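You operate a simulated robot arm through the tools that you are given. There is no shell and no other tool. Be economical: measure what you need, move in short steps, check, and stop when the job is done.

You are at the controls of a simulated two-armed robot. One attempt, no reset.

TASK
Hold the light box tray steady and stand the brown bottle in it.
Fine: the bottle is in the small drawer by the vanity; shut it; then slide the tray back level with the roller tray; leave the other bottle.
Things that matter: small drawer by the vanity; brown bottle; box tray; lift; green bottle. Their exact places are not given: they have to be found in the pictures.

The check looks at the end state, three seconds after you hand in, the way a careful person would. Anything else that was tipped, shoved, dropped, spilled or broken makes it a failure.

THE ROBOT
Two 6-joint arms with two-finger parallel grippers on one trunk, on a base that drives. Base frame: it is fixed to the floor where the robot stands at the start and does not move with it; the origin is under the middle of the robot, x ahead of it, y to its left, z up. Readings come in mm, degrees, newtons and seconds.
The left shoulder is at the start at [60, 187, 1022], the right one opposite. Places, roughly: small drawer by the vanity [600, -100, 700]; lift [700, 400, 900]. Payload 1.57 kg a hand.
Tool frame (each hand has its own): the origin (TCP) lies between the finger pads and is the grasp point; the fingertips stand 30 mm ahead of it; z points along the fingers, y is the line along which they close. Largest opening 110 mm; finger width 24, thickness 12; the body of the gripper, 48 by 112 mm, starts 78 mm behind the TCP.
Orientation is told as [roll, pitch, yaw] about the base's x, y, z axes, in that order, counted from this pose: with the fingers straight down and closing along the base's y, the tool's x points along the base's -x, its y along +y and its z along -z.

THE INTERFACE
- The arms move only by the tool apply_moves. It takes "left_plan", "right_plan" or both (then of equal length, played together; a hand with none holds still); each is a list of rows, each a list of 7 numbers: the shift along the tool's x, y, z in units of 200 mm (1.0 is 200 mm), then the turn, a rotation vector about the tool's x, y, z in units of 60 degrees (1.0 is 60 degrees), then the closure, from 0 (fully open) to 1 (shut). In form: [[dx, dy, dz, ax, ay, az, jaw], ...]. A call has 1 to 12 rows; each row is the pose to reach, as a shift and turn from the pose commanded when the call began, along the tool's axes at that moment. A call with a number of a shift or a turn outside -1 to 1 is refused whole. Rows are played at 5 a second. More than 50 mm and 8.6 degrees between two rows, or a gripper value outside its range, and nothing of the call is played. Where a pose cannot be reached the arm comes as near as it can. A force on the tool above 50 N (or 10 N above the force at the start of the call, whichever is more), or a blocked arm, ends the call early, and 0.2 s more pass. The fingers move at their own pace (about 153 mm/s each) and stop on an object; they squeeze with about 23 N. The grip force told is the motor's: it shows also when the fingers shut on nothing. Time passes only in rows, and 0.2 s behind the last, so rows that repeat a pose let the fingers close. It gives the time, the measured TCP pose, the force on the tool (base axes), the opening and the grip force at its end, in the units of the frame above (readings bear some noise).
- Cameras (640 x 400 px; columns grow to the right, rows downward): "scene" is now at [0.3, 0.5, 1563.7]; the picture's right is [0.18, -0.98, 0.00], its down [-0.86, -0.16, -0.49] and it looks along [0.48, 0.09, -0.87] (base axes); focal length 251 px, centre (320, 200). "left" rides on the left gripper at [-36, 0, -80] in its tool frame; the picture's right is [0.00, -1.00, 0.00], its down [0.97, 0.00, -0.24] and it looks along [0.24, 0.00, 0.97] (tool axes); focal length 218 px, centre (320, 200). "right" rides on the right gripper at [-36, 0, -80] in its tool frame; the picture's right is [0.00, -1.00, 0.00], its down [0.97, 0.00, -0.24] and it looks along [0.24, 0.00, 0.97] (tool axes); focal length 218 px, centre (320, 200).
- capture(camera): a new picture of that camera. It takes no simulated time.
- move_column(by): slides the trunk up (or, below 0, down) by that many mm; the arms and the scene camera ride with it, the base frame stays. It gives what a move gives, with no picture.
- steer(legs): drives the robot by 1 to 6 legs, each [ahead, left, turn to the left] in mm, mm and degrees, along the robot's own axes; the way and the turn of a leg run together, so that a leg with both is an arc; at most 1500 mm and 180 degrees a leg. The arms and the cameras ride along, it lands a little off, and it stops where it bumps. It gives what a move gives.
- head_to(pan, tilt): turns the head with the scene camera to pan (to the left, within 86 degrees either way) and tilt (down, from -29 to 69), counted from straight ahead of the robot. It gives what a move gives.
- locate(camera, pixels): for up to 12 pixels [column, row] of the newest picture of that camera ("zoom" is the newest enlarged one), the place [x, y, z] in the base frame of the surface seen there, good to about 2 mm, but the place of the scene camera against the robot may be out by one fixed shift of up to 25 mm in any direction. It takes no simulated time.
- inspect(camera, box): a new picture of the part [left, top, right, bottom] of that camera's present view, enlarged. It takes no simulated time.
- close_job(): hands the job in; it is judged then, once.

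Go step by step. Measure first, check grasps and placings, and put right what went wrong. The budget is 80 turns and 58 pictures, counting those below and the enlarged ones. Unless the task says otherwise, let go and move clear before handing in, and close with one line.

The tools are called after "Emit:" as a command line: name --argument value ..., lists and objects as JSON in quotes. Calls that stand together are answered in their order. apply_moves: Moves the arms, as the interface text tells. Its arguments: {"type":"object","properties":{"left_plan":{"type":"array","items":{"type":"array","items":{"type":"number"}}},"right_plan":{"type":"array","items":{"type":"array","items":{"type":"number"}}}},"required":[]} The other tools are called the same way: move_column (by) slides the trunk up or down; steer (legs) drives the base; head_to (pan, tilt) turns the head that bears the scene camera; capture (camera) takes a picture; locate (camera, pixels) gives the place of the surface under pixels of a picture; inspect (camera, box) takes an enlarged picture of a part of a camera's view; close_job () hands the job in.

At the start:

```text
clock: 0.0
left_tcp_pos: [322.0, 351.1, 1150.7]
left_ee_rot: [0.0, 0.0, 0.0]
left_ft_force: [0.1, 0.5, 0.4]
left_gripper_width: 109.9
left_finger_force: 0.1
right_tcp_pos: [466.2, -46.8, 1119.0]
right_ee_rot: [-0.1, -0.1, -0.1]
right_ft_force: [0.0, -0.3, 0.1]
right_gripper_width: 110.3
right_finger_force: 0.1
trunk travel left (down, up): [-650.0, 340.0]
robot x, y, heading: [-0.9, 2.7, -0.3]
head pan, tilt: [10.3, 60.5]
```

scene: 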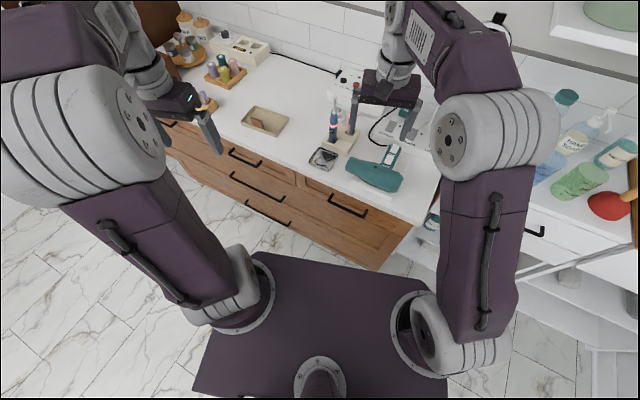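
right: 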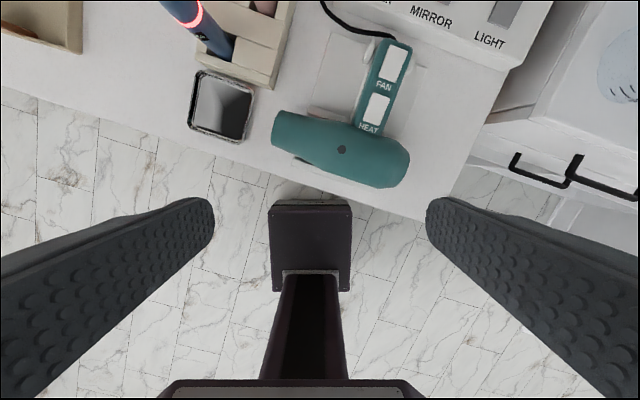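
left: 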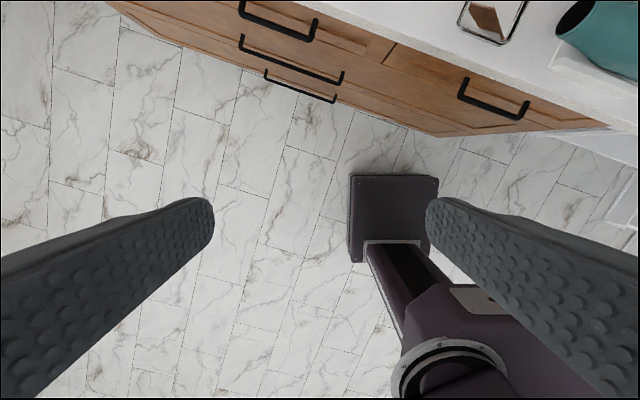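

The scene shows a vanity with a beige box tray at (265,121), a tray of rollers or bottles at (226,70), and a white cabinet at the right. I'll enlarge these and locate some points.

Emit:
inspect --camera "scene" --box '[140, 0, 340, 180]'

Emit:
inspect --camera "scene" --box '[310, 60, 640, 280]'

Emit:
locate --camera "scene" --pixels '[[265, 108], [240, 124], [278, 136], [288, 117], [215, 85], [245, 70], [347, 205], [535, 231], [375, 175], [414, 222]]'

```text
2.22 times, centred on (240, 90) of scene
```

zoom: 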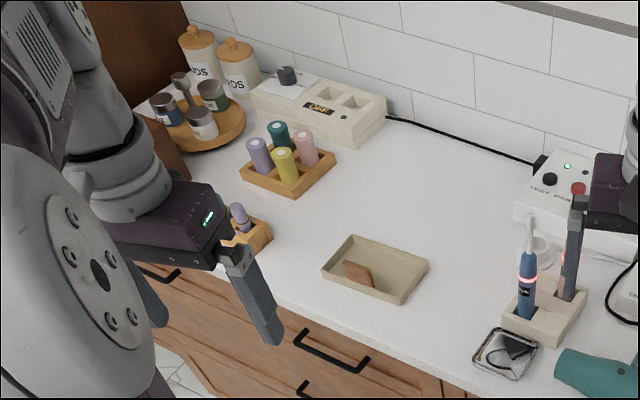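

```text
1.82 times, centred on (475, 170) of scene
```

zoom: 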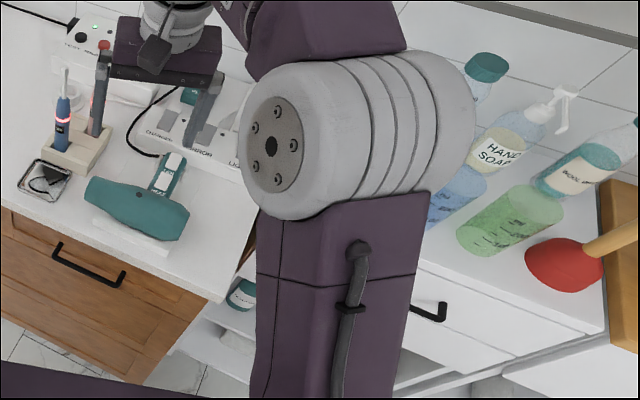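

```text
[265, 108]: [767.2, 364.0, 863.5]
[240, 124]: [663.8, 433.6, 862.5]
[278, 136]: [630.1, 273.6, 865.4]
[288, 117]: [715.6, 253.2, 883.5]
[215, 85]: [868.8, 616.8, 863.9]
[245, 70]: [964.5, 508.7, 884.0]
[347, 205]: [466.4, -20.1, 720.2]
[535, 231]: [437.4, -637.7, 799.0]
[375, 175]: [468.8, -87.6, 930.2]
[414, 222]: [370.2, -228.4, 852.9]
```

Counter height reads about 862, and the vanity is turned relative to my base. I'll measure the counter edges and drawer handles, and look right.

Emit:
locate --camera "scene" --pixels '[[329, 199], [366, 215], [230, 152], [262, 164], [230, 184], [284, 196], [247, 205], [290, 221], [290, 160], [410, 214], [300, 100], [330, 215]]'

Emit:
inspect --camera "scene" --box '[200, 120, 440, 270]'

Emit:
head_to --pan -30 --tilt 45

Emit:
capture --camera "scene"

```text
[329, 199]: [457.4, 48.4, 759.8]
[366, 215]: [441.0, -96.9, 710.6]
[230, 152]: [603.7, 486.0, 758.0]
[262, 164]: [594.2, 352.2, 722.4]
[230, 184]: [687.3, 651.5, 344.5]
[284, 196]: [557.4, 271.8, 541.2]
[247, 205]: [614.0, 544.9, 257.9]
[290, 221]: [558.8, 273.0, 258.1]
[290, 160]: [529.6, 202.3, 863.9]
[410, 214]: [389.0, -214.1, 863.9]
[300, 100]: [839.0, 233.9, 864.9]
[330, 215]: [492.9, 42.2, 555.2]
```

```text
2.67 times, centred on (320, 195) of scene
```

zoom: 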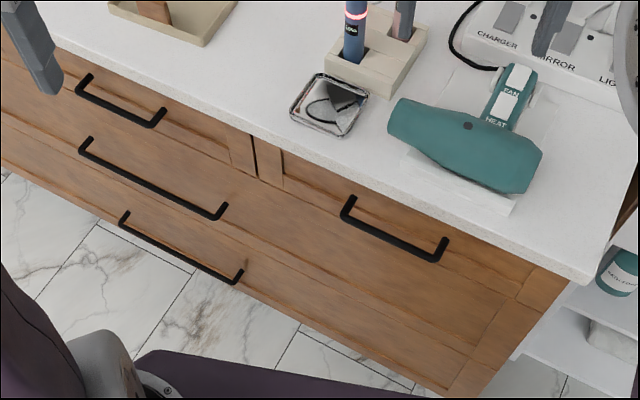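

```text
clock: 1.1
left_tcp_pos: [320.8, 351.0, 1152.4]
left_ee_rot: [0.0, -0.1, 0.0]
left_ft_force: [-0.3, -0.4, 0.0]
left_gripper_width: 109.9
left_finger_force: 0.0
right_tcp_pos: [465.8, -45.8, 1118.8]
right_ee_rot: [0.0, 0.1, 0.1]
right_ft_force: [-0.3, -1.2, -0.1]
right_gripper_width: 110.2
right_finger_force: 0.1
trunk travel left (down, up): [-650.0, 340.0]
robot x, y, heading: [1.0, -3.8, 0.2]
head pan, tilt: [-30.0, 45.0]
```

```text
51 pictures are left
```

scene: 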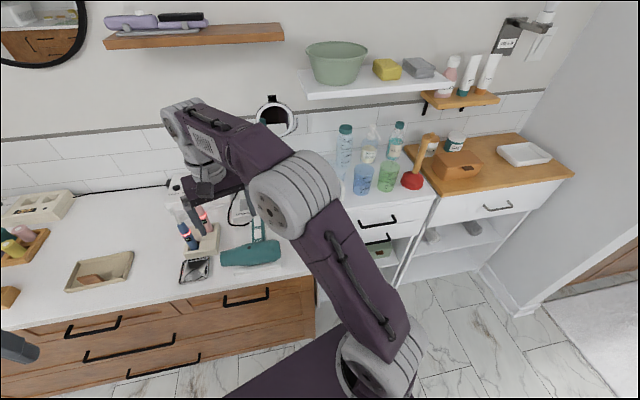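

A white cabinet stands right of the vanity, with two drawers at (378,221) and (378,240), and something green in an opening at (380,250). I'll enlarge that.

Emit:
inspect --camera "scene" --box '[300, 120, 460, 280]'

Emit:
locate --camera "scene" --pixels '[[362, 224], [394, 219], [378, 241], [380, 252], [325, 200], [432, 196], [388, 178], [363, 180], [317, 290], [390, 205]]'

```text
2.50 times, centred on (380, 200) of scene
```

zoom: 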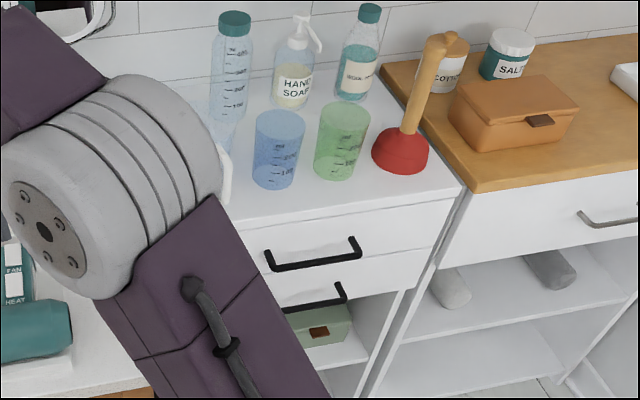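

```text
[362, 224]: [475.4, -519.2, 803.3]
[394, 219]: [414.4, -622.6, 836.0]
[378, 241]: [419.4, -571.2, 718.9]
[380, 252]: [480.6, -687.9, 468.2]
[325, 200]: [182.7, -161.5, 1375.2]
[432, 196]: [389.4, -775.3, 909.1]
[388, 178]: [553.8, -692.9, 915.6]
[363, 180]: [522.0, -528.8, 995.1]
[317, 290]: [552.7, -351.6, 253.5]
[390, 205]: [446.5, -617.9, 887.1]
```

The wooden right-hand drawer (handle near [455,-22,735]) fits the given place, and the vanity is turned about -18.6°. I'll raise the trunk, square up to the vanity, and shift left so the right hand faces the drawer and the left hand the tray.

Emit:
move_column --by 100

Emit:
steer --legs '[[0, 0, -18.6], [0, 320, 0]]'

Emit:
head_to --pan 0 --tilt 55

Emit:
capture --camera "scene"

```text
clock: 2.4
left_tcp_pos: [321.6, 350.8, 1250.7]
left_ee_rot: [0.0, 0.0, 0.1]
left_ft_force: [0.1, 0.4, -0.4]
left_gripper_width: 109.9
left_finger_force: 0.0
right_tcp_pos: [466.3, -45.7, 1217.4]
right_ee_rot: [0.0, 0.0, 0.0]
right_ft_force: [0.2, 0.6, 0.4]
right_gripper_width: 109.7
right_finger_force: 0.0
trunk travel left (down, up): [-750.0, 240.0]
robot x, y, heading: [-2.0, -1.2, -0.5]
head pan, tilt: [-30.0, 45.0]
```

```text
clock: 5.6
left_tcp_pos: [524.5, 533.9, 1252.0]
left_ee_rot: [0.1, 0.0, -19.2]
left_ft_force: [0.6, 0.7, 0.1]
left_gripper_width: 110.0
left_finger_force: 0.2
right_tcp_pos: [531.6, 109.3, 1217.3]
right_ee_rot: [0.0, 0.0, -19.2]
right_ft_force: [-0.1, 0.2, 0.4]
right_gripper_width: 109.9
right_finger_force: 0.0
trunk travel left (down, up): [-750.0, 240.0]
robot x, y, heading: [104.1, 306.3, -19.5]
head pan, tilt: [-30.0, 45.0]
```

```text
clock: 6.5
left_tcp_pos: [525.6, 532.8, 1252.9]
left_ee_rot: [0.0, 0.0, -19.3]
left_ft_force: [-1.0, 0.8, -0.4]
left_gripper_width: 110.0
left_finger_force: 0.0
right_tcp_pos: [531.6, 111.2, 1218.3]
right_ee_rot: [0.0, 0.0, -19.1]
right_ft_force: [0.3, -0.7, -0.4]
right_gripper_width: 110.0
right_finger_force: 0.2
trunk travel left (down, up): [-750.0, 240.0]
robot x, y, heading: [107.7, 305.1, -19.3]
head pan, tilt: [0.0, 55.0]
```

```text
49 pictures are left
```

scene: 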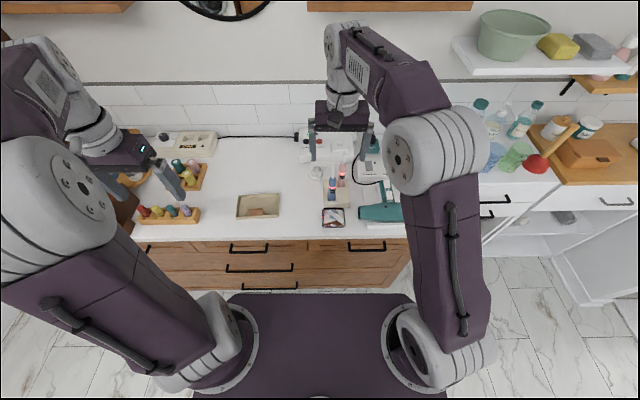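

Now square to the vanity. I'll enlarge the counter and measure the tray, the roller trays and the handle.

Emit:
inspect --camera "scene" --box '[120, 130, 420, 290]'

Emit:
locate --camera "scene" --pixels '[[236, 219], [279, 218], [278, 195], [243, 194], [349, 248], [366, 250], [384, 248], [366, 238], [300, 236], [400, 236], [262, 212], [320, 298]]'

```text
2.13 times, centred on (270, 210) of scene
```

zoom: 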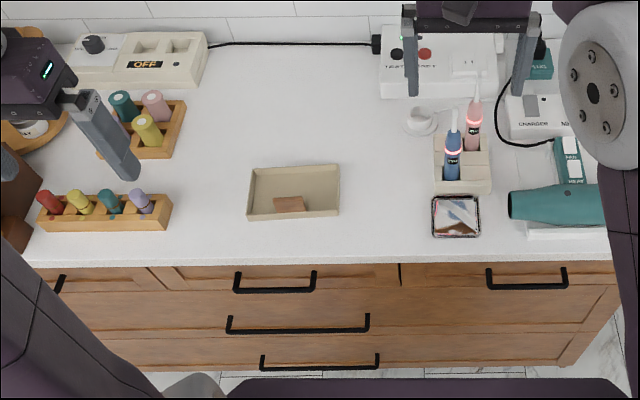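

```text
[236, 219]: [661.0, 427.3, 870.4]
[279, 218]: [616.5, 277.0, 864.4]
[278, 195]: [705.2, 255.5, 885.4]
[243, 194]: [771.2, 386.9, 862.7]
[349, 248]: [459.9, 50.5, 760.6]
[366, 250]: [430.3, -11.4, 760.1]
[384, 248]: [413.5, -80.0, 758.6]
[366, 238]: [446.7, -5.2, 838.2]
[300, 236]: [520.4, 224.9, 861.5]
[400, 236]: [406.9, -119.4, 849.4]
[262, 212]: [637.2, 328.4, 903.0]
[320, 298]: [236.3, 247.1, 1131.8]
```

The handle bar is near [432,-11,759], about 411 mm ahead and 191 mm right of my axis. I'll bring the right hand back clear of the counter and start turning it so the fingers can close vertically on the bar.

Emit:
apply_moves --right_plan '[[0.107, -0.106, 0, 0, 0, 0.142, 0], [0.214, -0.211, 0, 0, 0, 0.284, 0], [0.321, -0.317, 0, 0, 0, 0.426, 0], [0.428, -0.423, 0, 0, 0, 0.568, 0], [0.535, -0.529, 0, 0, 0, 0.71, 0], [0.642, -0.634, 0, 0, 0, 0.852, 0], [0.75, -0.74, 0, 0, 0, 0.994, 0]]'

Emit:
inspect --camera "scene" --box '[120, 120, 260, 240]'

```text
clock: 8.2
left_tcp_pos: [522.4, 534.6, 1251.5]
left_ee_rot: [0.0, -0.2, -19.1]
left_ft_force: [-0.8, 0.5, -0.4]
left_gripper_width: 110.4
left_finger_force: 0.1
right_tcp_pos: [338.0, 22.4, 1216.5]
right_ee_rot: [0.1, 0.0, -78.9]
right_ft_force: [-0.3, 1.0, 1.3]
right_gripper_width: 110.0
right_finger_force: 0.1
trunk travel left (down, up): [-750.0, 240.0]
robot x, y, heading: [104.6, 306.5, -19.1]
head pan, tilt: [0.0, 55.0]
```

```text
3.33 times, centred on (190, 180) of scene
```

zoom: 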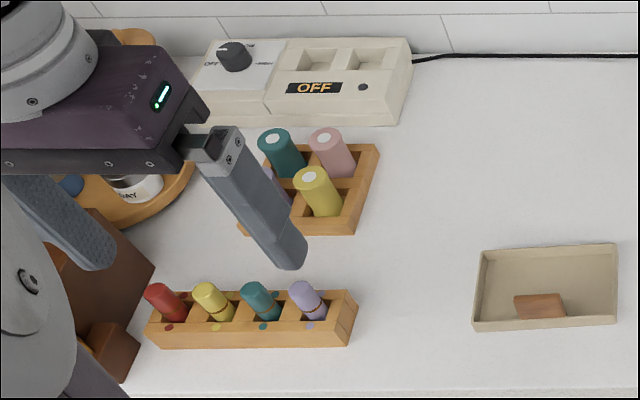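

The rollers stand in the 2x2 tray; the front rack is something else. I'll lower the trunk and finish the quarter turn.

Emit:
move_column --by -150

Emit:
apply_moves --right_plan '[[0, 0, 0.125, 0, 0, 0.125, 0], [0, 0, 0.25, 0, 0, 0.25, 0], [0, 0, 0.375, 0, 0, 0.375, 0], [0, 0, 0.5, 0, 0, 0.5, 0]]'

```text
clock: 9.9
left_tcp_pos: [525.0, 534.6, 1100.5]
left_ee_rot: [-0.1, 0.0, -19.1]
left_ft_force: [-0.1, -0.3, 0.1]
left_gripper_width: 110.0
left_finger_force: 0.0
right_tcp_pos: [339.2, 22.5, 1066.5]
right_ee_rot: [0.0, 0.0, -78.8]
right_ft_force: [-0.6, -0.3, 0.6]
right_gripper_width: 109.9
right_finger_force: 0.0
trunk travel left (down, up): [-600.0, 390.0]
robot x, y, heading: [113.3, 306.0, -19.3]
head pan, tilt: [0.0, 55.0]
```

```text
clock: 10.9
left_tcp_pos: [525.9, 533.6, 1100.8]
left_ee_rot: [0.0, 0.1, -19.1]
left_ft_force: [0.0, -0.3, -0.9]
left_gripper_width: 110.0
left_finger_force: 0.2
right_tcp_pos: [339.9, 22.4, 968.8]
right_ee_rot: [0.0, 0.1, -108.9]
right_ft_force: [0.3, -0.4, -0.2]
right_gripper_width: 110.0
right_finger_force: 0.2
trunk travel left (down, up): [-600.0, 390.0]
robot x, y, heading: [105.5, 309.5, -19.3]
head pan, tilt: [0.0, 55.0]
```

The right hand now closes fore-and-aft. I'll tilt it 60° forward while lowering it, staying in front of the counter edge.

Emit:
apply_moves --right_plan '[[0, 0, 0.12, -0.142, 0, 0, 0], [0, 0, 0.24, -0.284, 0, 0, 0], [0, 0, 0.36, -0.426, 0, 0, 0], [0, 0, 0.48, -0.568, 0, 0, 0], [0, 0, 0.6, -0.71, 0, 0, 0], [0, 0, 0.72, -0.852, 0, 0, 0], [0, 0, 0.84, -0.994, 0, 0, 0]]'

Emit:
capture --camera "right"

```text
clock: 11.9
left_tcp_pos: [519.8, 539.7, 1103.3]
left_ee_rot: [-0.2, -0.4, -19.3]
left_ft_force: [0.9, -1.6, -0.6]
left_gripper_width: 109.9
left_finger_force: 0.1
right_tcp_pos: [429.9, -8.0, 899.6]
right_ee_rot: [35.1, -0.5, -107.6]
right_ft_force: [-29.2, 24.1, 42.2]
right_gripper_width: 104.9
right_finger_force: 0.0
right hand out of reach, approached as far as the arm can: row 2, 3, 4, 5
trunk travel left (down, up): [-600.0, 390.0]
robot x, y, heading: [105.0, 308.8, -19.3]
head pan, tilt: [0.0, 55.0]
stopped in row 5 (right hand): the force on the tool passed its limit (the readings are from after the stop); the commanded pose is now the measured one
```

```text
46 pictures are left
```

right: 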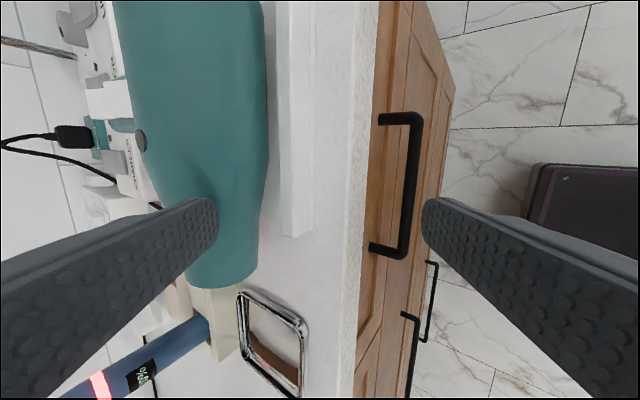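

The arm could not fold that close: it drifted 90 mm forward and touched the counter edge. I'll lift and retract along a clear path, then check whether anything shifted.

Emit:
apply_moves --right_plan '[[0, 0.057, -0.082, 0, 0, 0, 0], [0, 0.115, -0.164, 0, 0, 0, 0], [0, 0.172, -0.246, 0, 0, 0, 0], [0, 0.23, -0.328, 0, 0, 0, 0]]'

Emit:
capture --camera "right"

Emit:
inspect --camera "scene" --box '[220, 120, 440, 280]'

```text
clock: 12.9
left_tcp_pos: [526.1, 532.6, 1101.1]
left_ee_rot: [0.1, 0.0, -19.2]
left_ft_force: [0.4, -1.0, -0.3]
left_gripper_width: 110.0
left_finger_force: 0.0
right_tcp_pos: [432.0, -20.9, 963.7]
right_ee_rot: [34.2, -1.8, -109.0]
right_ft_force: [0.5, -0.2, 0.9]
right_gripper_width: 110.0
right_finger_force: 0.2
right hand out of reach, approached as far as the arm can: row 4
trunk travel left (down, up): [-600.0, 390.0]
robot x, y, heading: [107.4, 307.0, -19.2]
head pan, tilt: [0.0, 55.0]
```

```text
45 pictures are left
```

right: 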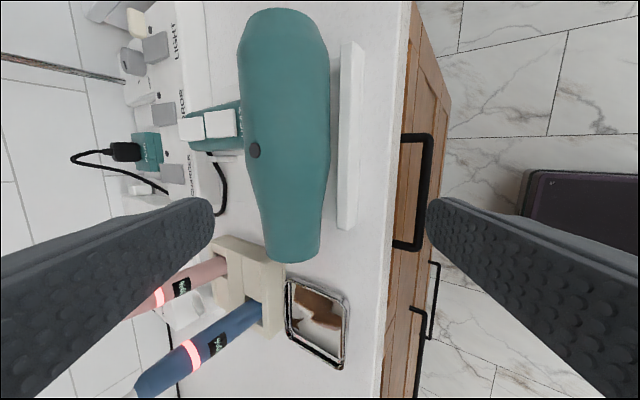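

```text
2.50 times, centred on (330, 200) of scene
```

zoom: 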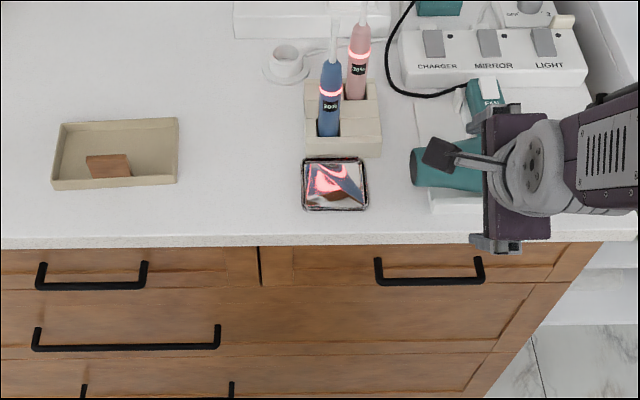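

Everything looks in place; the fingers had only met the counter edge. I'll measure the handle with the right camera, then back up so the arm can extend.

Emit:
locate --camera "right" --pixels '[[429, 142], [430, 190], [424, 243], [404, 138], [398, 244], [408, 190], [398, 100], [385, 330]]'

Emit:
steer --legs '[[-200, 0, 0]]'

```text
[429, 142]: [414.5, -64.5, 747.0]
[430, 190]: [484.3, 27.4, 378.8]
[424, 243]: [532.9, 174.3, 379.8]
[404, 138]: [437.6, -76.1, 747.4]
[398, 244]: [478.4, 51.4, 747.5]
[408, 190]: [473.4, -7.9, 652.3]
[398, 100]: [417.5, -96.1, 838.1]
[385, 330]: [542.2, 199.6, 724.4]
```

```text
clock: 14.5
left_tcp_pos: [336.7, 598.3, 1102.2]
left_ee_rot: [-0.1, 0.1, -19.5]
left_ft_force: [-0.2, -0.4, -0.7]
left_gripper_width: 110.0
left_finger_force: 0.1
right_tcp_pos: [240.5, 44.5, 962.9]
right_ee_rot: [34.1, -1.8, -109.2]
right_ft_force: [-0.5, 0.1, -0.5]
right_gripper_width: 109.9
right_finger_force: 0.0
trunk travel left (down, up): [-600.0, 390.0]
robot x, y, heading: [-80.4, 374.1, -19.2]
head pan, tilt: [0.0, 55.0]
```

The right camera puts the bar centre at about [434,-4,742], about 24 mm proud of the drawer front; the scene camera reads about 12 mm high. I'll lower the trunk, then tilt the hand to near horizontal at a standoff in front of the bar.

Emit:
move_column --by -100

Emit:
apply_moves --right_plan '[[0.014, 0.027, 0.123, -0.125, 0, 0, 0], [0.028, 0.055, 0.246, -0.25, 0, 0, 0], [0.042, 0.082, 0.37, -0.375, 0, 0, 0], [0.057, 0.109, 0.493, -0.5, 0, 0, 0], [0.071, 0.137, 0.616, -0.625, 0, 0, 0], [0.085, 0.164, 0.739, -0.75, 0, 0, 0]]'

Emit:
capture --camera "right"

```text
clock: 15.9
left_tcp_pos: [336.9, 598.5, 1001.2]
left_ee_rot: [-0.1, 0.0, -19.5]
left_ft_force: [-0.2, 0.0, -0.4]
left_gripper_width: 110.1
left_finger_force: 0.1
right_tcp_pos: [241.3, 45.4, 864.0]
right_ee_rot: [34.2, -1.8, -109.2]
right_ft_force: [-0.7, 0.0, 0.1]
right_gripper_width: 110.1
right_finger_force: 0.1
trunk travel left (down, up): [-500.0, 490.0]
robot x, y, heading: [-84.0, 371.4, -19.3]
head pan, tilt: [0.0, 55.0]
```

```text
clock: 17.3
left_tcp_pos: [334.9, 599.5, 1001.2]
left_ee_rot: [-0.2, -0.1, -19.6]
left_ft_force: [-0.9, 0.3, -0.4]
left_gripper_width: 109.7
left_finger_force: 0.1
right_tcp_pos: [453.1, -8.3, 865.3]
right_ee_rot: [75.8, -2.6, -108.2]
right_ft_force: [-6.9, 5.9, 5.6]
right_gripper_width: 110.1
right_finger_force: 0.1
right hand out of reach, approached as far as the arm can: row 2, 3, 4, 5, 6
trunk travel left (down, up): [-500.0, 490.0]
robot x, y, heading: [-81.8, 371.8, -19.4]
head pan, tilt: [0.0, 55.0]
stopped in row 6 (right hand): the force on the tool passed its limit (the readings are from after the stop); the commanded pose is now the measured one
```

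```text
43 pictures are left
```

right: 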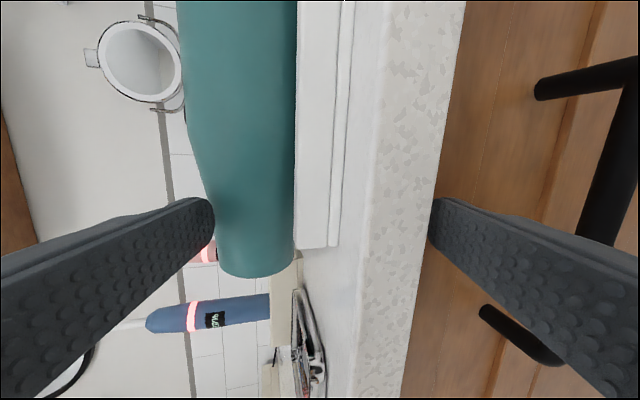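

The arm can't reach that low while folded, and the fingers met the counter front again. The current hand attitude is good, so I'll back off with the base, lower with the trunk, and approach the handle by driving.

Emit:
steer --legs '[[-160, 0, 0]]'

Emit:
move_column --by -119

Emit:
capture --camera "scene"

Emit:
capture --camera "right"

```text
clock: 18.7
left_tcp_pos: [181.4, 651.8, 1001.2]
left_ee_rot: [-0.1, 0.0, -19.6]
left_ft_force: [-0.9, 1.1, 0.2]
left_gripper_width: 110.1
left_finger_force: 0.1
right_tcp_pos: [298.6, 45.7, 862.4]
right_ee_rot: [75.5, -2.5, -108.2]
right_ft_force: [0.9, 0.5, -0.3]
right_gripper_width: 110.0
right_finger_force: 0.0
trunk travel left (down, up): [-500.0, 490.0]
robot x, y, heading: [-238.3, 429.2, -19.7]
head pan, tilt: [0.0, 55.0]
```

```text
clock: 20.2
left_tcp_pos: [182.4, 651.8, 881.0]
left_ee_rot: [-0.1, 0.1, -19.7]
left_ft_force: [0.8, 0.0, 0.0]
left_gripper_width: 110.0
left_finger_force: 0.0
right_tcp_pos: [300.0, 45.5, 744.5]
right_ee_rot: [75.4, -2.5, -108.2]
right_ft_force: [0.4, 0.1, 0.8]
right_gripper_width: 109.9
right_finger_force: 0.0
trunk travel left (down, up): [-381.0, 609.0]
robot x, y, heading: [-238.9, 429.5, -19.6]
head pan, tilt: [0.0, 55.0]
```

```text
42 pictures are left
```

scene: 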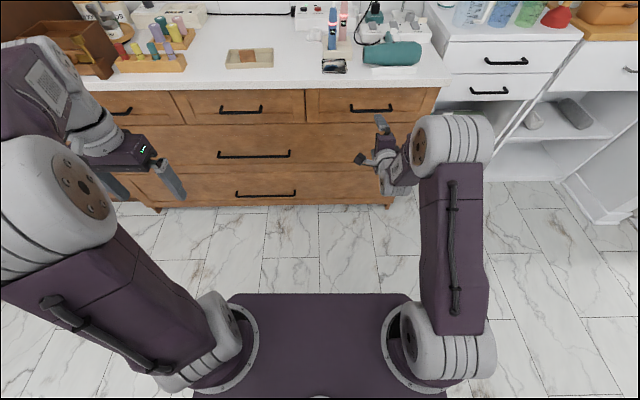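

```text
41 pictures are left
```

right: 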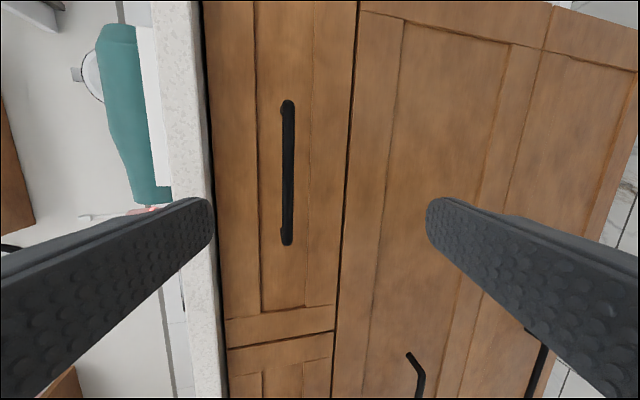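

The handle runs from (287,105) to (287,240) in the right view. I'll measure it precisely.

Emit:
locate --camera "right" --pixels '[[288, 120], [288, 172], [287, 228], [270, 172], [310, 172], [340, 100], [210, 200], [335, 320]]'

```text
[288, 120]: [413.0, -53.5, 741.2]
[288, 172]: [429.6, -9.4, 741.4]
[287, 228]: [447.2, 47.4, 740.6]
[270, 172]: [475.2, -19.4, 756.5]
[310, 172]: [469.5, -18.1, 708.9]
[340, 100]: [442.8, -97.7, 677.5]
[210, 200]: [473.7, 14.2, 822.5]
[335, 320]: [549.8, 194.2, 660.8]
```

The bar front is 408 mm deep at z=741, with a gap of about 35 mm behind it. I'll half-close the fingers and drive in 125 mm.

Emit:
apply_moves --right_plan '[[0, 0, 0, 0, 0, 0, 0.5], [0, 0, 0, 0, 0, 0, 0.5]]'

Emit:
steer --legs '[[125, 0, 0]]'

Emit:
capture --camera "right"

```text
clock: 20.8
left_tcp_pos: [181.6, 651.1, 880.8]
left_ee_rot: [-0.1, 0.1, -19.5]
left_ft_force: [1.4, -0.1, 0.3]
left_gripper_width: 109.8
left_finger_force: 0.1
right_tcp_pos: [299.5, 45.9, 742.4]
right_ee_rot: [75.4, -2.5, -108.2]
right_ft_force: [-0.2, -0.3, 0.2]
right_gripper_width: 55.1
right_finger_force: 0.1
trunk travel left (down, up): [-381.0, 609.0]
robot x, y, heading: [-238.7, 428.5, -19.4]
head pan, tilt: [0.0, 55.0]
```

```text
clock: 22.1
left_tcp_pos: [299.2, 611.0, 880.9]
left_ee_rot: [-0.1, 0.1, -19.5]
left_ft_force: [-1.2, 1.1, 0.3]
left_gripper_width: 110.1
left_finger_force: 0.1
right_tcp_pos: [417.4, 4.5, 742.9]
right_ee_rot: [75.5, -2.5, -108.1]
right_ft_force: [1.7, 0.0, 0.1]
right_gripper_width: 54.8
right_finger_force: 0.0
trunk travel left (down, up): [-381.0, 609.0]
robot x, y, heading: [-120.0, 386.0, -19.1]
head pan, tilt: [0.0, 55.0]
```

```text
40 pictures are left
```

right: 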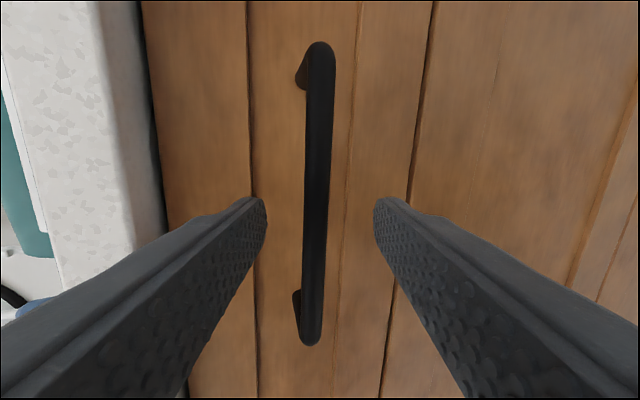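

The bar sits between the fingertips. I'll nudge 6 mm in and close.

Emit:
apply_moves --right_plan '[[0, 0, 0.03, 0, 0, 0, 0.5], [0, 0, 0.03, 0, 0, 0, 1], [0, 0, 0.03, 0, 0, 0, 1], [0, 0, 0.03, 0, 0, 0, 1]]'

Emit:
steer --legs '[[-80, 0, 0]]'

Emit:
capture --camera "scene"

```text
clock: 23.1
left_tcp_pos: [298.5, 613.2, 882.1]
left_ee_rot: [-0.2, 0.0, -19.6]
left_ft_force: [0.5, -0.2, -0.6]
left_gripper_width: 110.0
left_finger_force: 0.0
right_tcp_pos: [422.5, 2.2, 742.6]
right_ee_rot: [75.4, -2.5, -108.1]
right_ft_force: [1.5, 1.6, 4.3]
right_gripper_width: 12.4
right_finger_force: 29.6
trunk travel left (down, up): [-381.0, 609.0]
robot x, y, heading: [-122.9, 390.7, -19.6]
head pan, tilt: [0.0, 55.0]
```

```text
clock: 24.1
left_tcp_pos: [220.0, 637.8, 882.4]
left_ee_rot: [-0.1, 0.0, -19.4]
left_ft_force: [0.8, 0.5, -0.3]
left_gripper_width: 110.0
left_finger_force: 0.0
right_tcp_pos: [345.2, 28.8, 743.6]
right_ee_rot: [75.4, -2.4, -108.1]
right_ft_force: [-2.0, -7.1, 5.1]
right_gripper_width: 12.8
right_finger_force: 29.7
trunk travel left (down, up): [-381.0, 609.0]
robot x, y, heading: [-199.7, 413.8, -19.0]
head pan, tilt: [0.0, 55.0]
```

```text
39 pictures are left
```

scene: 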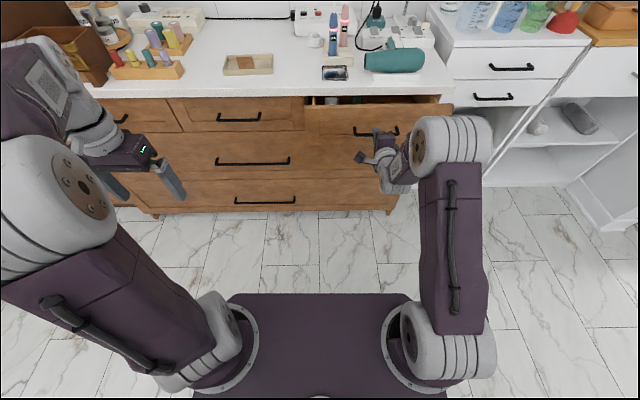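

The drawer has come out about 80 mm. I'll pull a further 150 mm.

Emit:
steer --legs '[[-150, 0, 0]]'

Emit:
inspect --camera "scene" --box '[220, 40, 480, 220]'

```text
clock: 25.5
left_tcp_pos: [78.0, 687.3, 882.0]
left_ee_rot: [0.1, 0.1, -19.4]
left_ft_force: [-0.2, 0.0, 0.3]
left_gripper_width: 110.1
left_finger_force: 0.1
right_tcp_pos: [202.5, 76.2, 742.8]
right_ee_rot: [75.4, -2.4, -108.5]
right_ft_force: [-7.2, -22.4, 6.0]
right_gripper_width: 12.4
right_finger_force: 29.8
trunk travel left (down, up): [-381.0, 609.0]
robot x, y, heading: [-339.3, 465.9, -19.3]
head pan, tilt: [0.0, 55.0]
```

```text
2.22 times, centred on (350, 130) of scene
```

zoom: 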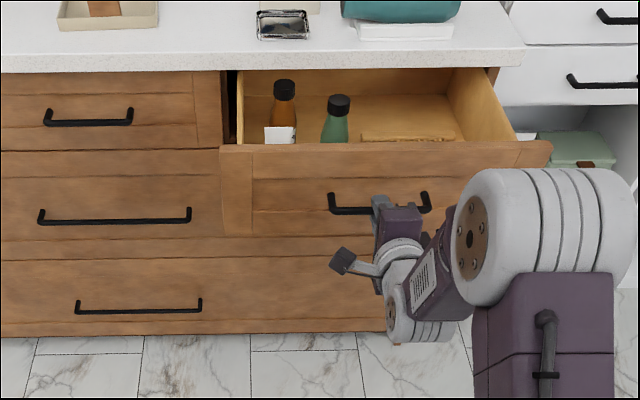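

The brown bottle (284,110 in the zoom) and the green bottle (336,118) stand in the open drawer. I'll locate them, then release the handle.

Emit:
locate --camera "zoom" --pixels '[[284, 83], [284, 108], [281, 134], [338, 100], [336, 130], [240, 120], [470, 100], [300, 68], [229, 150], [545, 145], [410, 125], [385, 148]]'

Emit:
apply_moves --right_plan '[[0, 0, 0, 0, 0, 0, 0.5], [0, 0, 0, 0, 0, 0, 0.5], [0, 0, -0.2, 0, 0, 0, 0.5], [0, 0, -0.4, 0, 0, 0, 0.5]]'

```text
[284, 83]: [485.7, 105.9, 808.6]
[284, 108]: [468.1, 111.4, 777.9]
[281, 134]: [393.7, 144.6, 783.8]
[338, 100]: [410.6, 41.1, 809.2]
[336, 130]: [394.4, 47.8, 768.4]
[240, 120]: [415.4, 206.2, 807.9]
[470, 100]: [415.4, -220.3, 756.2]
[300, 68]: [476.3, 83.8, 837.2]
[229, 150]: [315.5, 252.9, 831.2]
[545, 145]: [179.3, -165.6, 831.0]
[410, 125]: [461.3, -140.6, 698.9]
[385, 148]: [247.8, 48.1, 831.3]
```

```text
clock: 26.5
left_tcp_pos: [80.2, 688.8, 881.3]
left_ee_rot: [-0.1, 0.1, -19.3]
left_ft_force: [-0.2, 0.7, -0.3]
left_gripper_width: 109.9
left_finger_force: 0.1
right_tcp_pos: [153.0, 94.0, 787.8]
right_ee_rot: [74.5, -2.4, -108.5]
right_ft_force: [-0.9, 1.0, 0.1]
right_gripper_width: 55.0
right_finger_force: 0.1
right hand out of reach, approached as far as the arm can: row 3, 4
trunk travel left (down, up): [-381.0, 609.0]
robot x, y, heading: [-338.7, 463.4, -19.1]
head pan, tilt: [0.0, 55.0]
```

The brown bottle is at about depth 430, just under the counter edge, so the drawer needs about 100 mm more. The hand rose 45 mm on release, so I'll lower the trunk and look before driving back in.

Emit:
move_column --by -45

Emit:
capture --camera "right"

```text
clock: 27.4
left_tcp_pos: [80.1, 688.3, 836.3]
left_ee_rot: [-0.1, 0.1, -19.4]
left_ft_force: [0.5, 0.7, 0.3]
left_gripper_width: 110.1
left_finger_force: 0.1
right_tcp_pos: [153.3, 94.0, 741.5]
right_ee_rot: [74.5, -2.4, -108.4]
right_ft_force: [0.6, -0.3, -0.4]
right_gripper_width: 54.5
right_finger_force: 0.0
trunk travel left (down, up): [-336.0, 654.0]
robot x, y, heading: [-340.5, 462.4, -19.1]
head pan, tilt: [0.0, 55.0]
```

```text
37 pictures are left
```

right: 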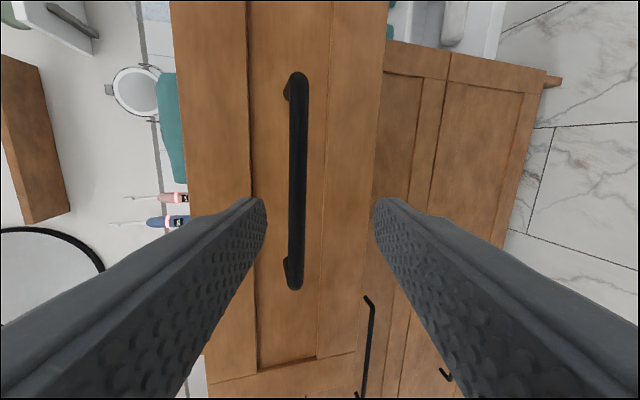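

Emit:
locate --camera "right" --pixels '[[298, 100], [298, 180], [297, 260]]'

```text
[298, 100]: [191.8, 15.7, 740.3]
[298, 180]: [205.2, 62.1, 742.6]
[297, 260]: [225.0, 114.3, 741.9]
```

The bar is 60 mm ahead and level with the fingers. I'll drive in 53 mm and grip again.

Emit:
steer --legs '[[54, 0, 0]]'

Emit:
apply_moves --right_plan '[[0, 0, 0, 0, 0, 0, 1], [0, 0, 0, 0, 0, 0, 1], [0, 0, 0, 0, 0, 0, 1]]'

Emit:
steer --legs '[[-100, 0, 0]]'

Emit:
inspect --camera "scene" --box '[240, 20, 480, 180]'

```text
clock: 28.3
left_tcp_pos: [132.1, 669.7, 835.8]
left_ee_rot: [-0.1, 0.1, -19.5]
left_ft_force: [0.4, 0.9, -1.3]
left_gripper_width: 110.1
left_finger_force: 0.0
right_tcp_pos: [204.2, 76.1, 741.0]
right_ee_rot: [74.3, -2.4, -108.6]
right_ft_force: [0.2, 0.7, 0.0]
right_gripper_width: 55.0
right_finger_force: 0.0
trunk travel left (down, up): [-336.0, 654.0]
robot x, y, heading: [-291.5, 447.6, -19.3]
head pan, tilt: [0.0, 55.0]
```

```text
clock: 29.1
left_tcp_pos: [130.4, 669.6, 836.4]
left_ee_rot: [-0.2, 0.0, -19.6]
left_ft_force: [-0.5, 0.3, 0.0]
left_gripper_width: 109.9
left_finger_force: 0.0
right_tcp_pos: [202.6, 76.9, 742.9]
right_ee_rot: [74.6, -2.4, -108.6]
right_ft_force: [2.2, 0.3, 5.4]
right_gripper_width: 12.4
right_finger_force: 29.8
trunk travel left (down, up): [-336.0, 654.0]
robot x, y, heading: [-290.7, 443.5, -19.3]
head pan, tilt: [0.0, 55.0]
```

```text
clock: 30.2
left_tcp_pos: [51.5, 699.9, 836.0]
left_ee_rot: [-0.1, 0.1, -19.4]
left_ft_force: [-0.6, -0.6, -0.4]
left_gripper_width: 110.3
left_finger_force: 0.0
right_tcp_pos: [126.7, 102.7, 745.8]
right_ee_rot: [74.8, -2.2, -108.7]
right_ft_force: [-0.9, -0.7, 0.9]
right_gripper_width: 12.6
right_finger_force: 29.5
trunk travel left (down, up): [-336.0, 654.0]
robot x, y, heading: [-369.3, 474.1, -19.5]
head pan, tilt: [0.0, 55.0]
stopped in leg 1: the force on the tool passed its limit (the readings are from after the stop); the commanded pose is now the measured one
```

```text
2.50 times, centred on (360, 100) of scene
```

zoom: 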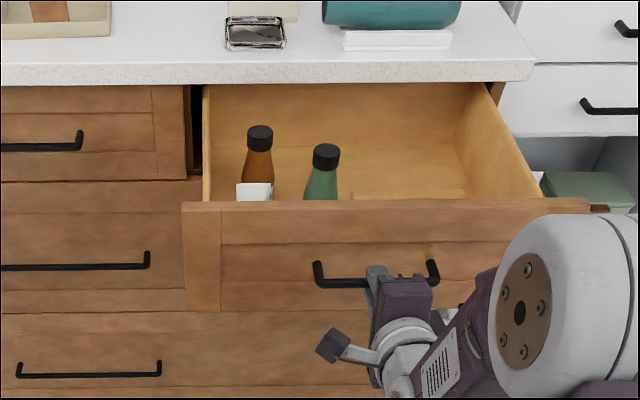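

The drawer is at its stop, and both bottles stand clear of the counter edge. I'll locate them and release.

Emit:
locate --camera "zoom" --pixels '[[260, 130], [258, 145], [257, 170], [252, 192], [326, 150], [322, 180], [200, 205], [580, 205], [208, 140], [400, 205], [376, 195]]'

Emit:
apply_moves --right_plan '[[0, 0, 0, 0, 0, 0, 0.5], [0, 0, 0, 0, 0, 0, 0.5]]'

Emit:
steer --legs '[[-80, 0, 0]]'

Emit:
move_column --by 330

```text
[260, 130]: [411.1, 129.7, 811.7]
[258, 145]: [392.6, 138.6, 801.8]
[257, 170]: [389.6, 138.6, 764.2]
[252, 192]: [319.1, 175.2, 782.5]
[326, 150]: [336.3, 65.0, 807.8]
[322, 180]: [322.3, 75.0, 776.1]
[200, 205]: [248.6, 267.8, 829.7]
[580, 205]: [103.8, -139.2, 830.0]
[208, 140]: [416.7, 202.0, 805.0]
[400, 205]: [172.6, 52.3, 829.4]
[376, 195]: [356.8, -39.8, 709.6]
```

```text
clock: 30.9
left_tcp_pos: [51.7, 699.0, 836.2]
left_ee_rot: [-0.1, 0.0, -19.4]
left_ft_force: [-0.2, -0.1, 0.4]
left_gripper_width: 109.9
left_finger_force: 0.0
right_tcp_pos: [127.1, 102.1, 744.1]
right_ee_rot: [74.9, -2.3, -108.7]
right_ft_force: [0.3, 0.2, -0.1]
right_gripper_width: 54.7
right_finger_force: 0.0
trunk travel left (down, up): [-336.0, 654.0]
robot x, y, heading: [-367.2, 474.3, -19.3]
head pan, tilt: [0.0, 55.0]
```

```text
clock: 31.9
left_tcp_pos: [-27.3, 726.9, 836.9]
left_ee_rot: [0.0, 0.0, -19.4]
left_ft_force: [0.1, -0.1, -0.4]
left_gripper_width: 110.2
left_finger_force: 0.2
right_tcp_pos: [49.2, 130.0, 745.9]
right_ee_rot: [74.9, -2.3, -108.8]
right_ft_force: [-0.3, -0.4, -0.4]
right_gripper_width: 55.1
right_finger_force: 0.1
trunk travel left (down, up): [-336.0, 654.0]
robot x, y, heading: [-446.4, 496.0, -19.0]
head pan, tilt: [0.0, 55.0]
```

```text
clock: 35.2
left_tcp_pos: [-27.1, 725.1, 1166.0]
left_ee_rot: [-0.1, 0.1, -19.4]
left_ft_force: [0.1, -0.5, 0.4]
left_gripper_width: 109.9
left_finger_force: 0.1
right_tcp_pos: [49.9, 129.0, 1074.7]
right_ee_rot: [74.9, -2.3, -108.7]
right_ft_force: [-0.1, 0.3, -0.2]
right_gripper_width: 54.8
right_finger_force: 0.1
trunk travel left (down, up): [-666.0, 324.0]
robot x, y, heading: [-448.8, 501.8, -19.6]
head pan, tilt: [0.0, 55.0]
```

I have released the handle and am clear. Now I'll turn the right hand to point straight down again.

Emit:
apply_moves --right_plan '[[0, 0, -0.07, 0.142, 0, 0, 0.5], [0, 0, -0.14, 0.284, 0, 0, 0.5], [0, 0, -0.21, 0.426, 0, 0, 0.5], [0, 0, -0.28, 0.568, 0, 0, 0.5], [0, 0, -0.35, 0.71, 0, 0, 0.5], [0, 0, -0.42, 0.852, 0, 0, 0.5], [0, 0, -0.5, 0.994, 0, 0, 0.5]]'

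Emit:
apply_moves --right_plan '[[0, 0, 0, 0.125, 0.02, 0, 0.5], [0, 0, 0, 0.255, 0.038, 0, 0.5]]'

Emit:
apply_moves --right_plan '[[0, 0, 0, 0, 0, -0.142, 0.5], [0, 0, 0, 0, 0, -0.284, 0.5], [0, 0, 0, 0, 0, -0.426, 0.5], [0, 0, 0, 0, 0, -0.568, 0.5], [0, 0, 0, 0, 0, -0.71, 0.5], [0, 0, 0, 0, 0, -0.852, 0.5], [0, 0, 0, 0, 0, -0.994, 0.5]]'

```text
clock: 36.8
left_tcp_pos: [-26.4, 725.9, 1166.1]
left_ee_rot: [-0.1, 0.1, -19.4]
left_ft_force: [0.0, -0.5, 0.3]
left_gripper_width: 110.0
left_finger_force: 0.1
right_tcp_pos: [-39.2, 163.1, 1101.3]
right_ee_rot: [15.2, -2.5, -108.6]
right_ft_force: [0.3, 0.6, 0.1]
right_gripper_width: 55.3
right_finger_force: 0.1
right hand out of reach, approached as far as the arm can: row 4
trunk travel left (down, up): [-666.0, 324.0]
robot x, y, heading: [-447.1, 503.8, -19.5]
head pan, tilt: [0.0, 55.0]
```

```text
clock: 37.4
left_tcp_pos: [-24.8, 725.5, 1165.7]
left_ee_rot: [-0.1, 0.1, -19.3]
left_ft_force: [0.2, -0.3, 0.5]
left_gripper_width: 109.9
left_finger_force: 0.1
right_tcp_pos: [-39.2, 162.5, 1100.5]
right_ee_rot: [-0.3, -0.1, -108.3]
right_ft_force: [0.4, 0.6, 0.1]
right_gripper_width: 54.7
right_finger_force: 0.0
trunk travel left (down, up): [-666.0, 324.0]
robot x, y, heading: [-446.4, 501.3, -19.3]
head pan, tilt: [0.0, 55.0]
```

```text
clock: 39.0
left_tcp_pos: [-27.3, 724.5, 1166.2]
left_ee_rot: [-0.2, 0.1, -19.4]
left_ft_force: [0.4, -0.4, -0.1]
left_gripper_width: 110.1
left_finger_force: 0.0
right_tcp_pos: [-40.8, 160.2, 1100.7]
right_ee_rot: [-0.1, 0.0, -48.6]
right_ft_force: [-1.3, 0.6, 0.4]
right_gripper_width: 54.9
right_finger_force: 0.1
trunk travel left (down, up): [-666.0, 324.0]
robot x, y, heading: [-446.2, 501.2, -19.4]
head pan, tilt: [0.0, 55.0]
```

The right hand points down and is well clear. I'll drive forward 415 mm and left 117 mm to put it above the brown bottle, then look down.

Emit:
steer --legs '[[410, 117, 0]]'

Emit:
capture --camera "right"

```text
clock: 41.6
left_tcp_pos: [410.4, 689.3, 1166.2]
left_ee_rot: [-0.1, 0.0, -20.4]
left_ft_force: [0.0, -0.3, -0.7]
left_gripper_width: 110.0
left_finger_force: 0.0
right_tcp_pos: [386.6, 124.7, 1100.8]
right_ee_rot: [-0.2, 0.0, -49.6]
right_ft_force: [-0.1, -0.2, -0.4]
right_gripper_width: 54.7
right_finger_force: 0.1
trunk travel left (down, up): [-666.0, 324.0]
robot x, y, heading: [-11.6, 469.2, -20.5]
head pan, tilt: [0.0, 55.0]
```

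```text
35 pictures are left
```

right: 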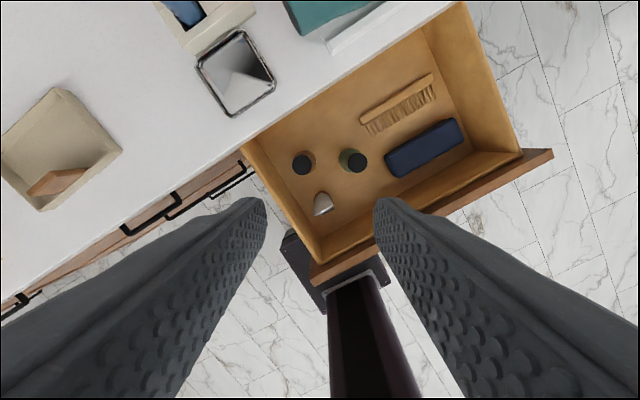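

The view shows the brown bottle's cap at (303,162), the green one's at (353,160), and a white item at (322,204). I'll locate these and the drawer walls.

Emit:
locate --camera "right" --pixels '[[303, 162], [295, 163], [311, 160], [313, 158], [353, 160], [344, 157], [322, 204], [322, 195], [262, 160], [315, 240], [340, 185], [330, 130]]'

Emit:
inspect --camera "right" --box '[240, 120, 400, 260]'

```text
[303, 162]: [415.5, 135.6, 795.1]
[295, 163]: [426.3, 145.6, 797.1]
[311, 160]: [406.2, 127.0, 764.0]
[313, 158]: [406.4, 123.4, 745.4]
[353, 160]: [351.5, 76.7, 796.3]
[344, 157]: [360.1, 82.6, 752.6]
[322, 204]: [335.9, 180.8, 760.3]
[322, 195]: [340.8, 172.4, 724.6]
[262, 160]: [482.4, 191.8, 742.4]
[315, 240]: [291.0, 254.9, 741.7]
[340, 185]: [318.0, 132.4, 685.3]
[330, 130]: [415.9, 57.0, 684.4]
```

```text
2.86 times, centred on (320, 190) of right
```

zoom: 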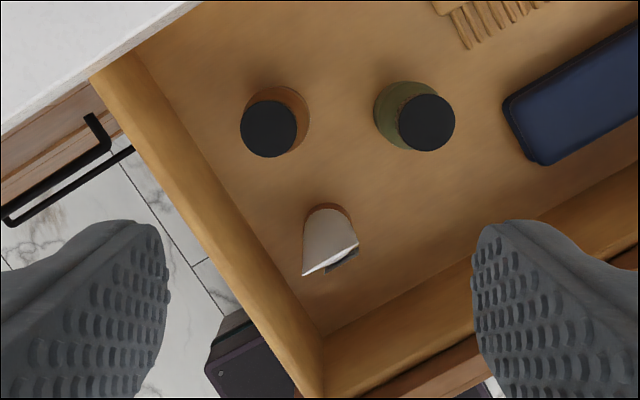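

The drawer floor is at 684. The brown cap centre is [415.5,135.6,796], the green bottle is about 87 mm to its right, and the left wall is about 64 mm to its left. I'll square the hand, open it to 72 mm and descend above the bottle.

Emit:
apply_moves --right_plan '[[-0.013, 0.036, 0.2, 0, 0, -0.125, 0.35], [-0.026, 0.073, 0.4, 0, 0, -0.25, 0.35], [-0.039, 0.109, 0.6, 0, 0, -0.375, 0.35], [-0.052, 0.146, 0.8, 0, 0, -0.5, 0.35], [-0.052, 0.146, 0.9, 0, 0, -0.5, 0.35]]'

Emit:
capture --camera "right"

```text
clock: 42.8
left_tcp_pos: [411.5, 688.4, 1166.2]
left_ee_rot: [0.0, 0.1, -20.4]
left_ft_force: [0.4, -0.4, -0.1]
left_gripper_width: 110.0
left_finger_force: 0.1
right_tcp_pos: [417.0, 131.5, 918.7]
right_ee_rot: [-0.1, 0.0, -19.6]
right_ft_force: [0.0, -0.4, 0.4]
right_gripper_width: 71.6
right_finger_force: 0.1
trunk travel left (down, up): [-666.0, 324.0]
robot x, y, heading: [-12.3, 468.5, -20.4]
head pan, tilt: [0.0, 55.0]
```

```text
33 pictures are left
```

right: 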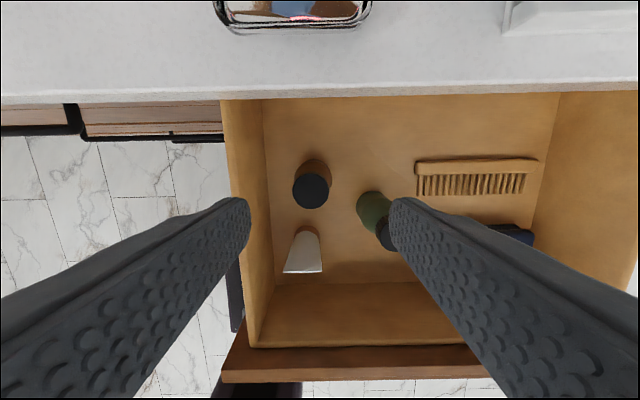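

Emit:
locate --camera "right" --pixels '[[312, 191], [300, 190], [324, 190], [312, 180], [312, 202], [316, 168], [320, 90], [256, 200], [382, 232]]'

```text
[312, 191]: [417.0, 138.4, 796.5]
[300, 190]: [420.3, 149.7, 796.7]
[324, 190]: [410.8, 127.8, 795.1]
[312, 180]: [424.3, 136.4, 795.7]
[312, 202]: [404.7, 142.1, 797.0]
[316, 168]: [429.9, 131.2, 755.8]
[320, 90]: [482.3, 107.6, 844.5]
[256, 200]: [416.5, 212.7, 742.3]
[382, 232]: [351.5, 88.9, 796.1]
```

The cap centre is refined to [415.5,138.4]. I'll shift 6 mm and descend to z≈738, then close.

Emit:
apply_moves --right_plan '[[0.018, 0.03, 0.1, 0, 0, 0, 0.35], [0.018, 0.03, 0.3, 0, 0, 0, 0.35], [0.018, 0.03, 0.5, 0, 0, 0, 0.35], [0.018, 0.03, 0.7, 0, 0, 0, 0.35], [0.018, 0.03, 0.9, 0, 0, 0, 0.35]]'

Emit:
capture --camera "right"

```text
clock: 44.0
left_tcp_pos: [411.9, 687.8, 1166.1]
left_ee_rot: [0.0, 0.2, -20.4]
left_ft_force: [-0.9, 0.7, 0.6]
left_gripper_width: 110.0
left_finger_force: 0.1
right_tcp_pos: [417.4, 138.7, 739.3]
right_ee_rot: [-0.2, 0.1, -19.7]
right_ft_force: [-1.1, 1.2, 0.3]
right_gripper_width: 71.6
right_finger_force: 0.1
trunk travel left (down, up): [-666.0, 324.0]
robot x, y, heading: [-12.1, 474.0, -20.3]
head pan, tilt: [0.0, 55.0]
```

```text
32 pictures are left
```

right: 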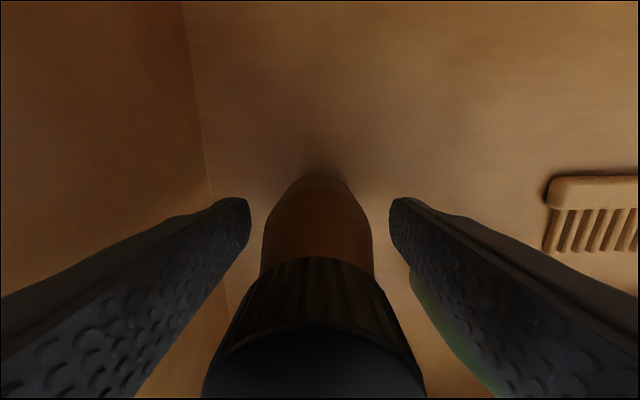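

The bottle is centred between the fingers. I'll close on it and lift 30 mm to test.

Emit:
apply_moves --right_plan '[[0, 0, 0, 0, 0, 0, 0.6], [0, 0, 0, 0, 0, 0, 1], [0, 0, 0, 0, 0, 0, 1], [0, 0, 0, 0, 0, 0, 1], [0, 0, -0.07, 0, 0, 0, 1], [0, 0, -0.15, 0, 0, 0, 1]]'

Emit:
capture --camera "right"

```text
clock: 45.4
left_tcp_pos: [411.4, 687.8, 1166.1]
left_ee_rot: [-0.1, 0.2, -20.5]
left_ft_force: [-0.2, -0.9, -0.6]
left_gripper_width: 110.0
left_finger_force: 0.1
right_tcp_pos: [415.9, 140.9, 768.4]
right_ee_rot: [0.0, 0.0, -19.7]
right_ft_force: [0.7, -0.7, -2.5]
right_gripper_width: 48.9
right_finger_force: 23.0
trunk travel left (down, up): [-666.0, 324.0]
robot x, y, heading: [-8.4, 468.8, -20.3]
head pan, tilt: [0.0, 55.0]
```

```text
31 pictures are left
```

right: 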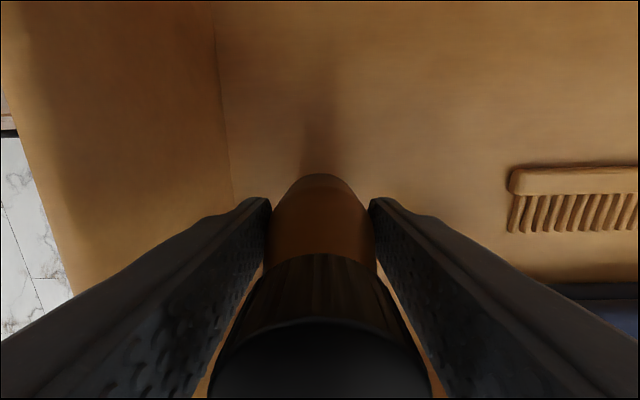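

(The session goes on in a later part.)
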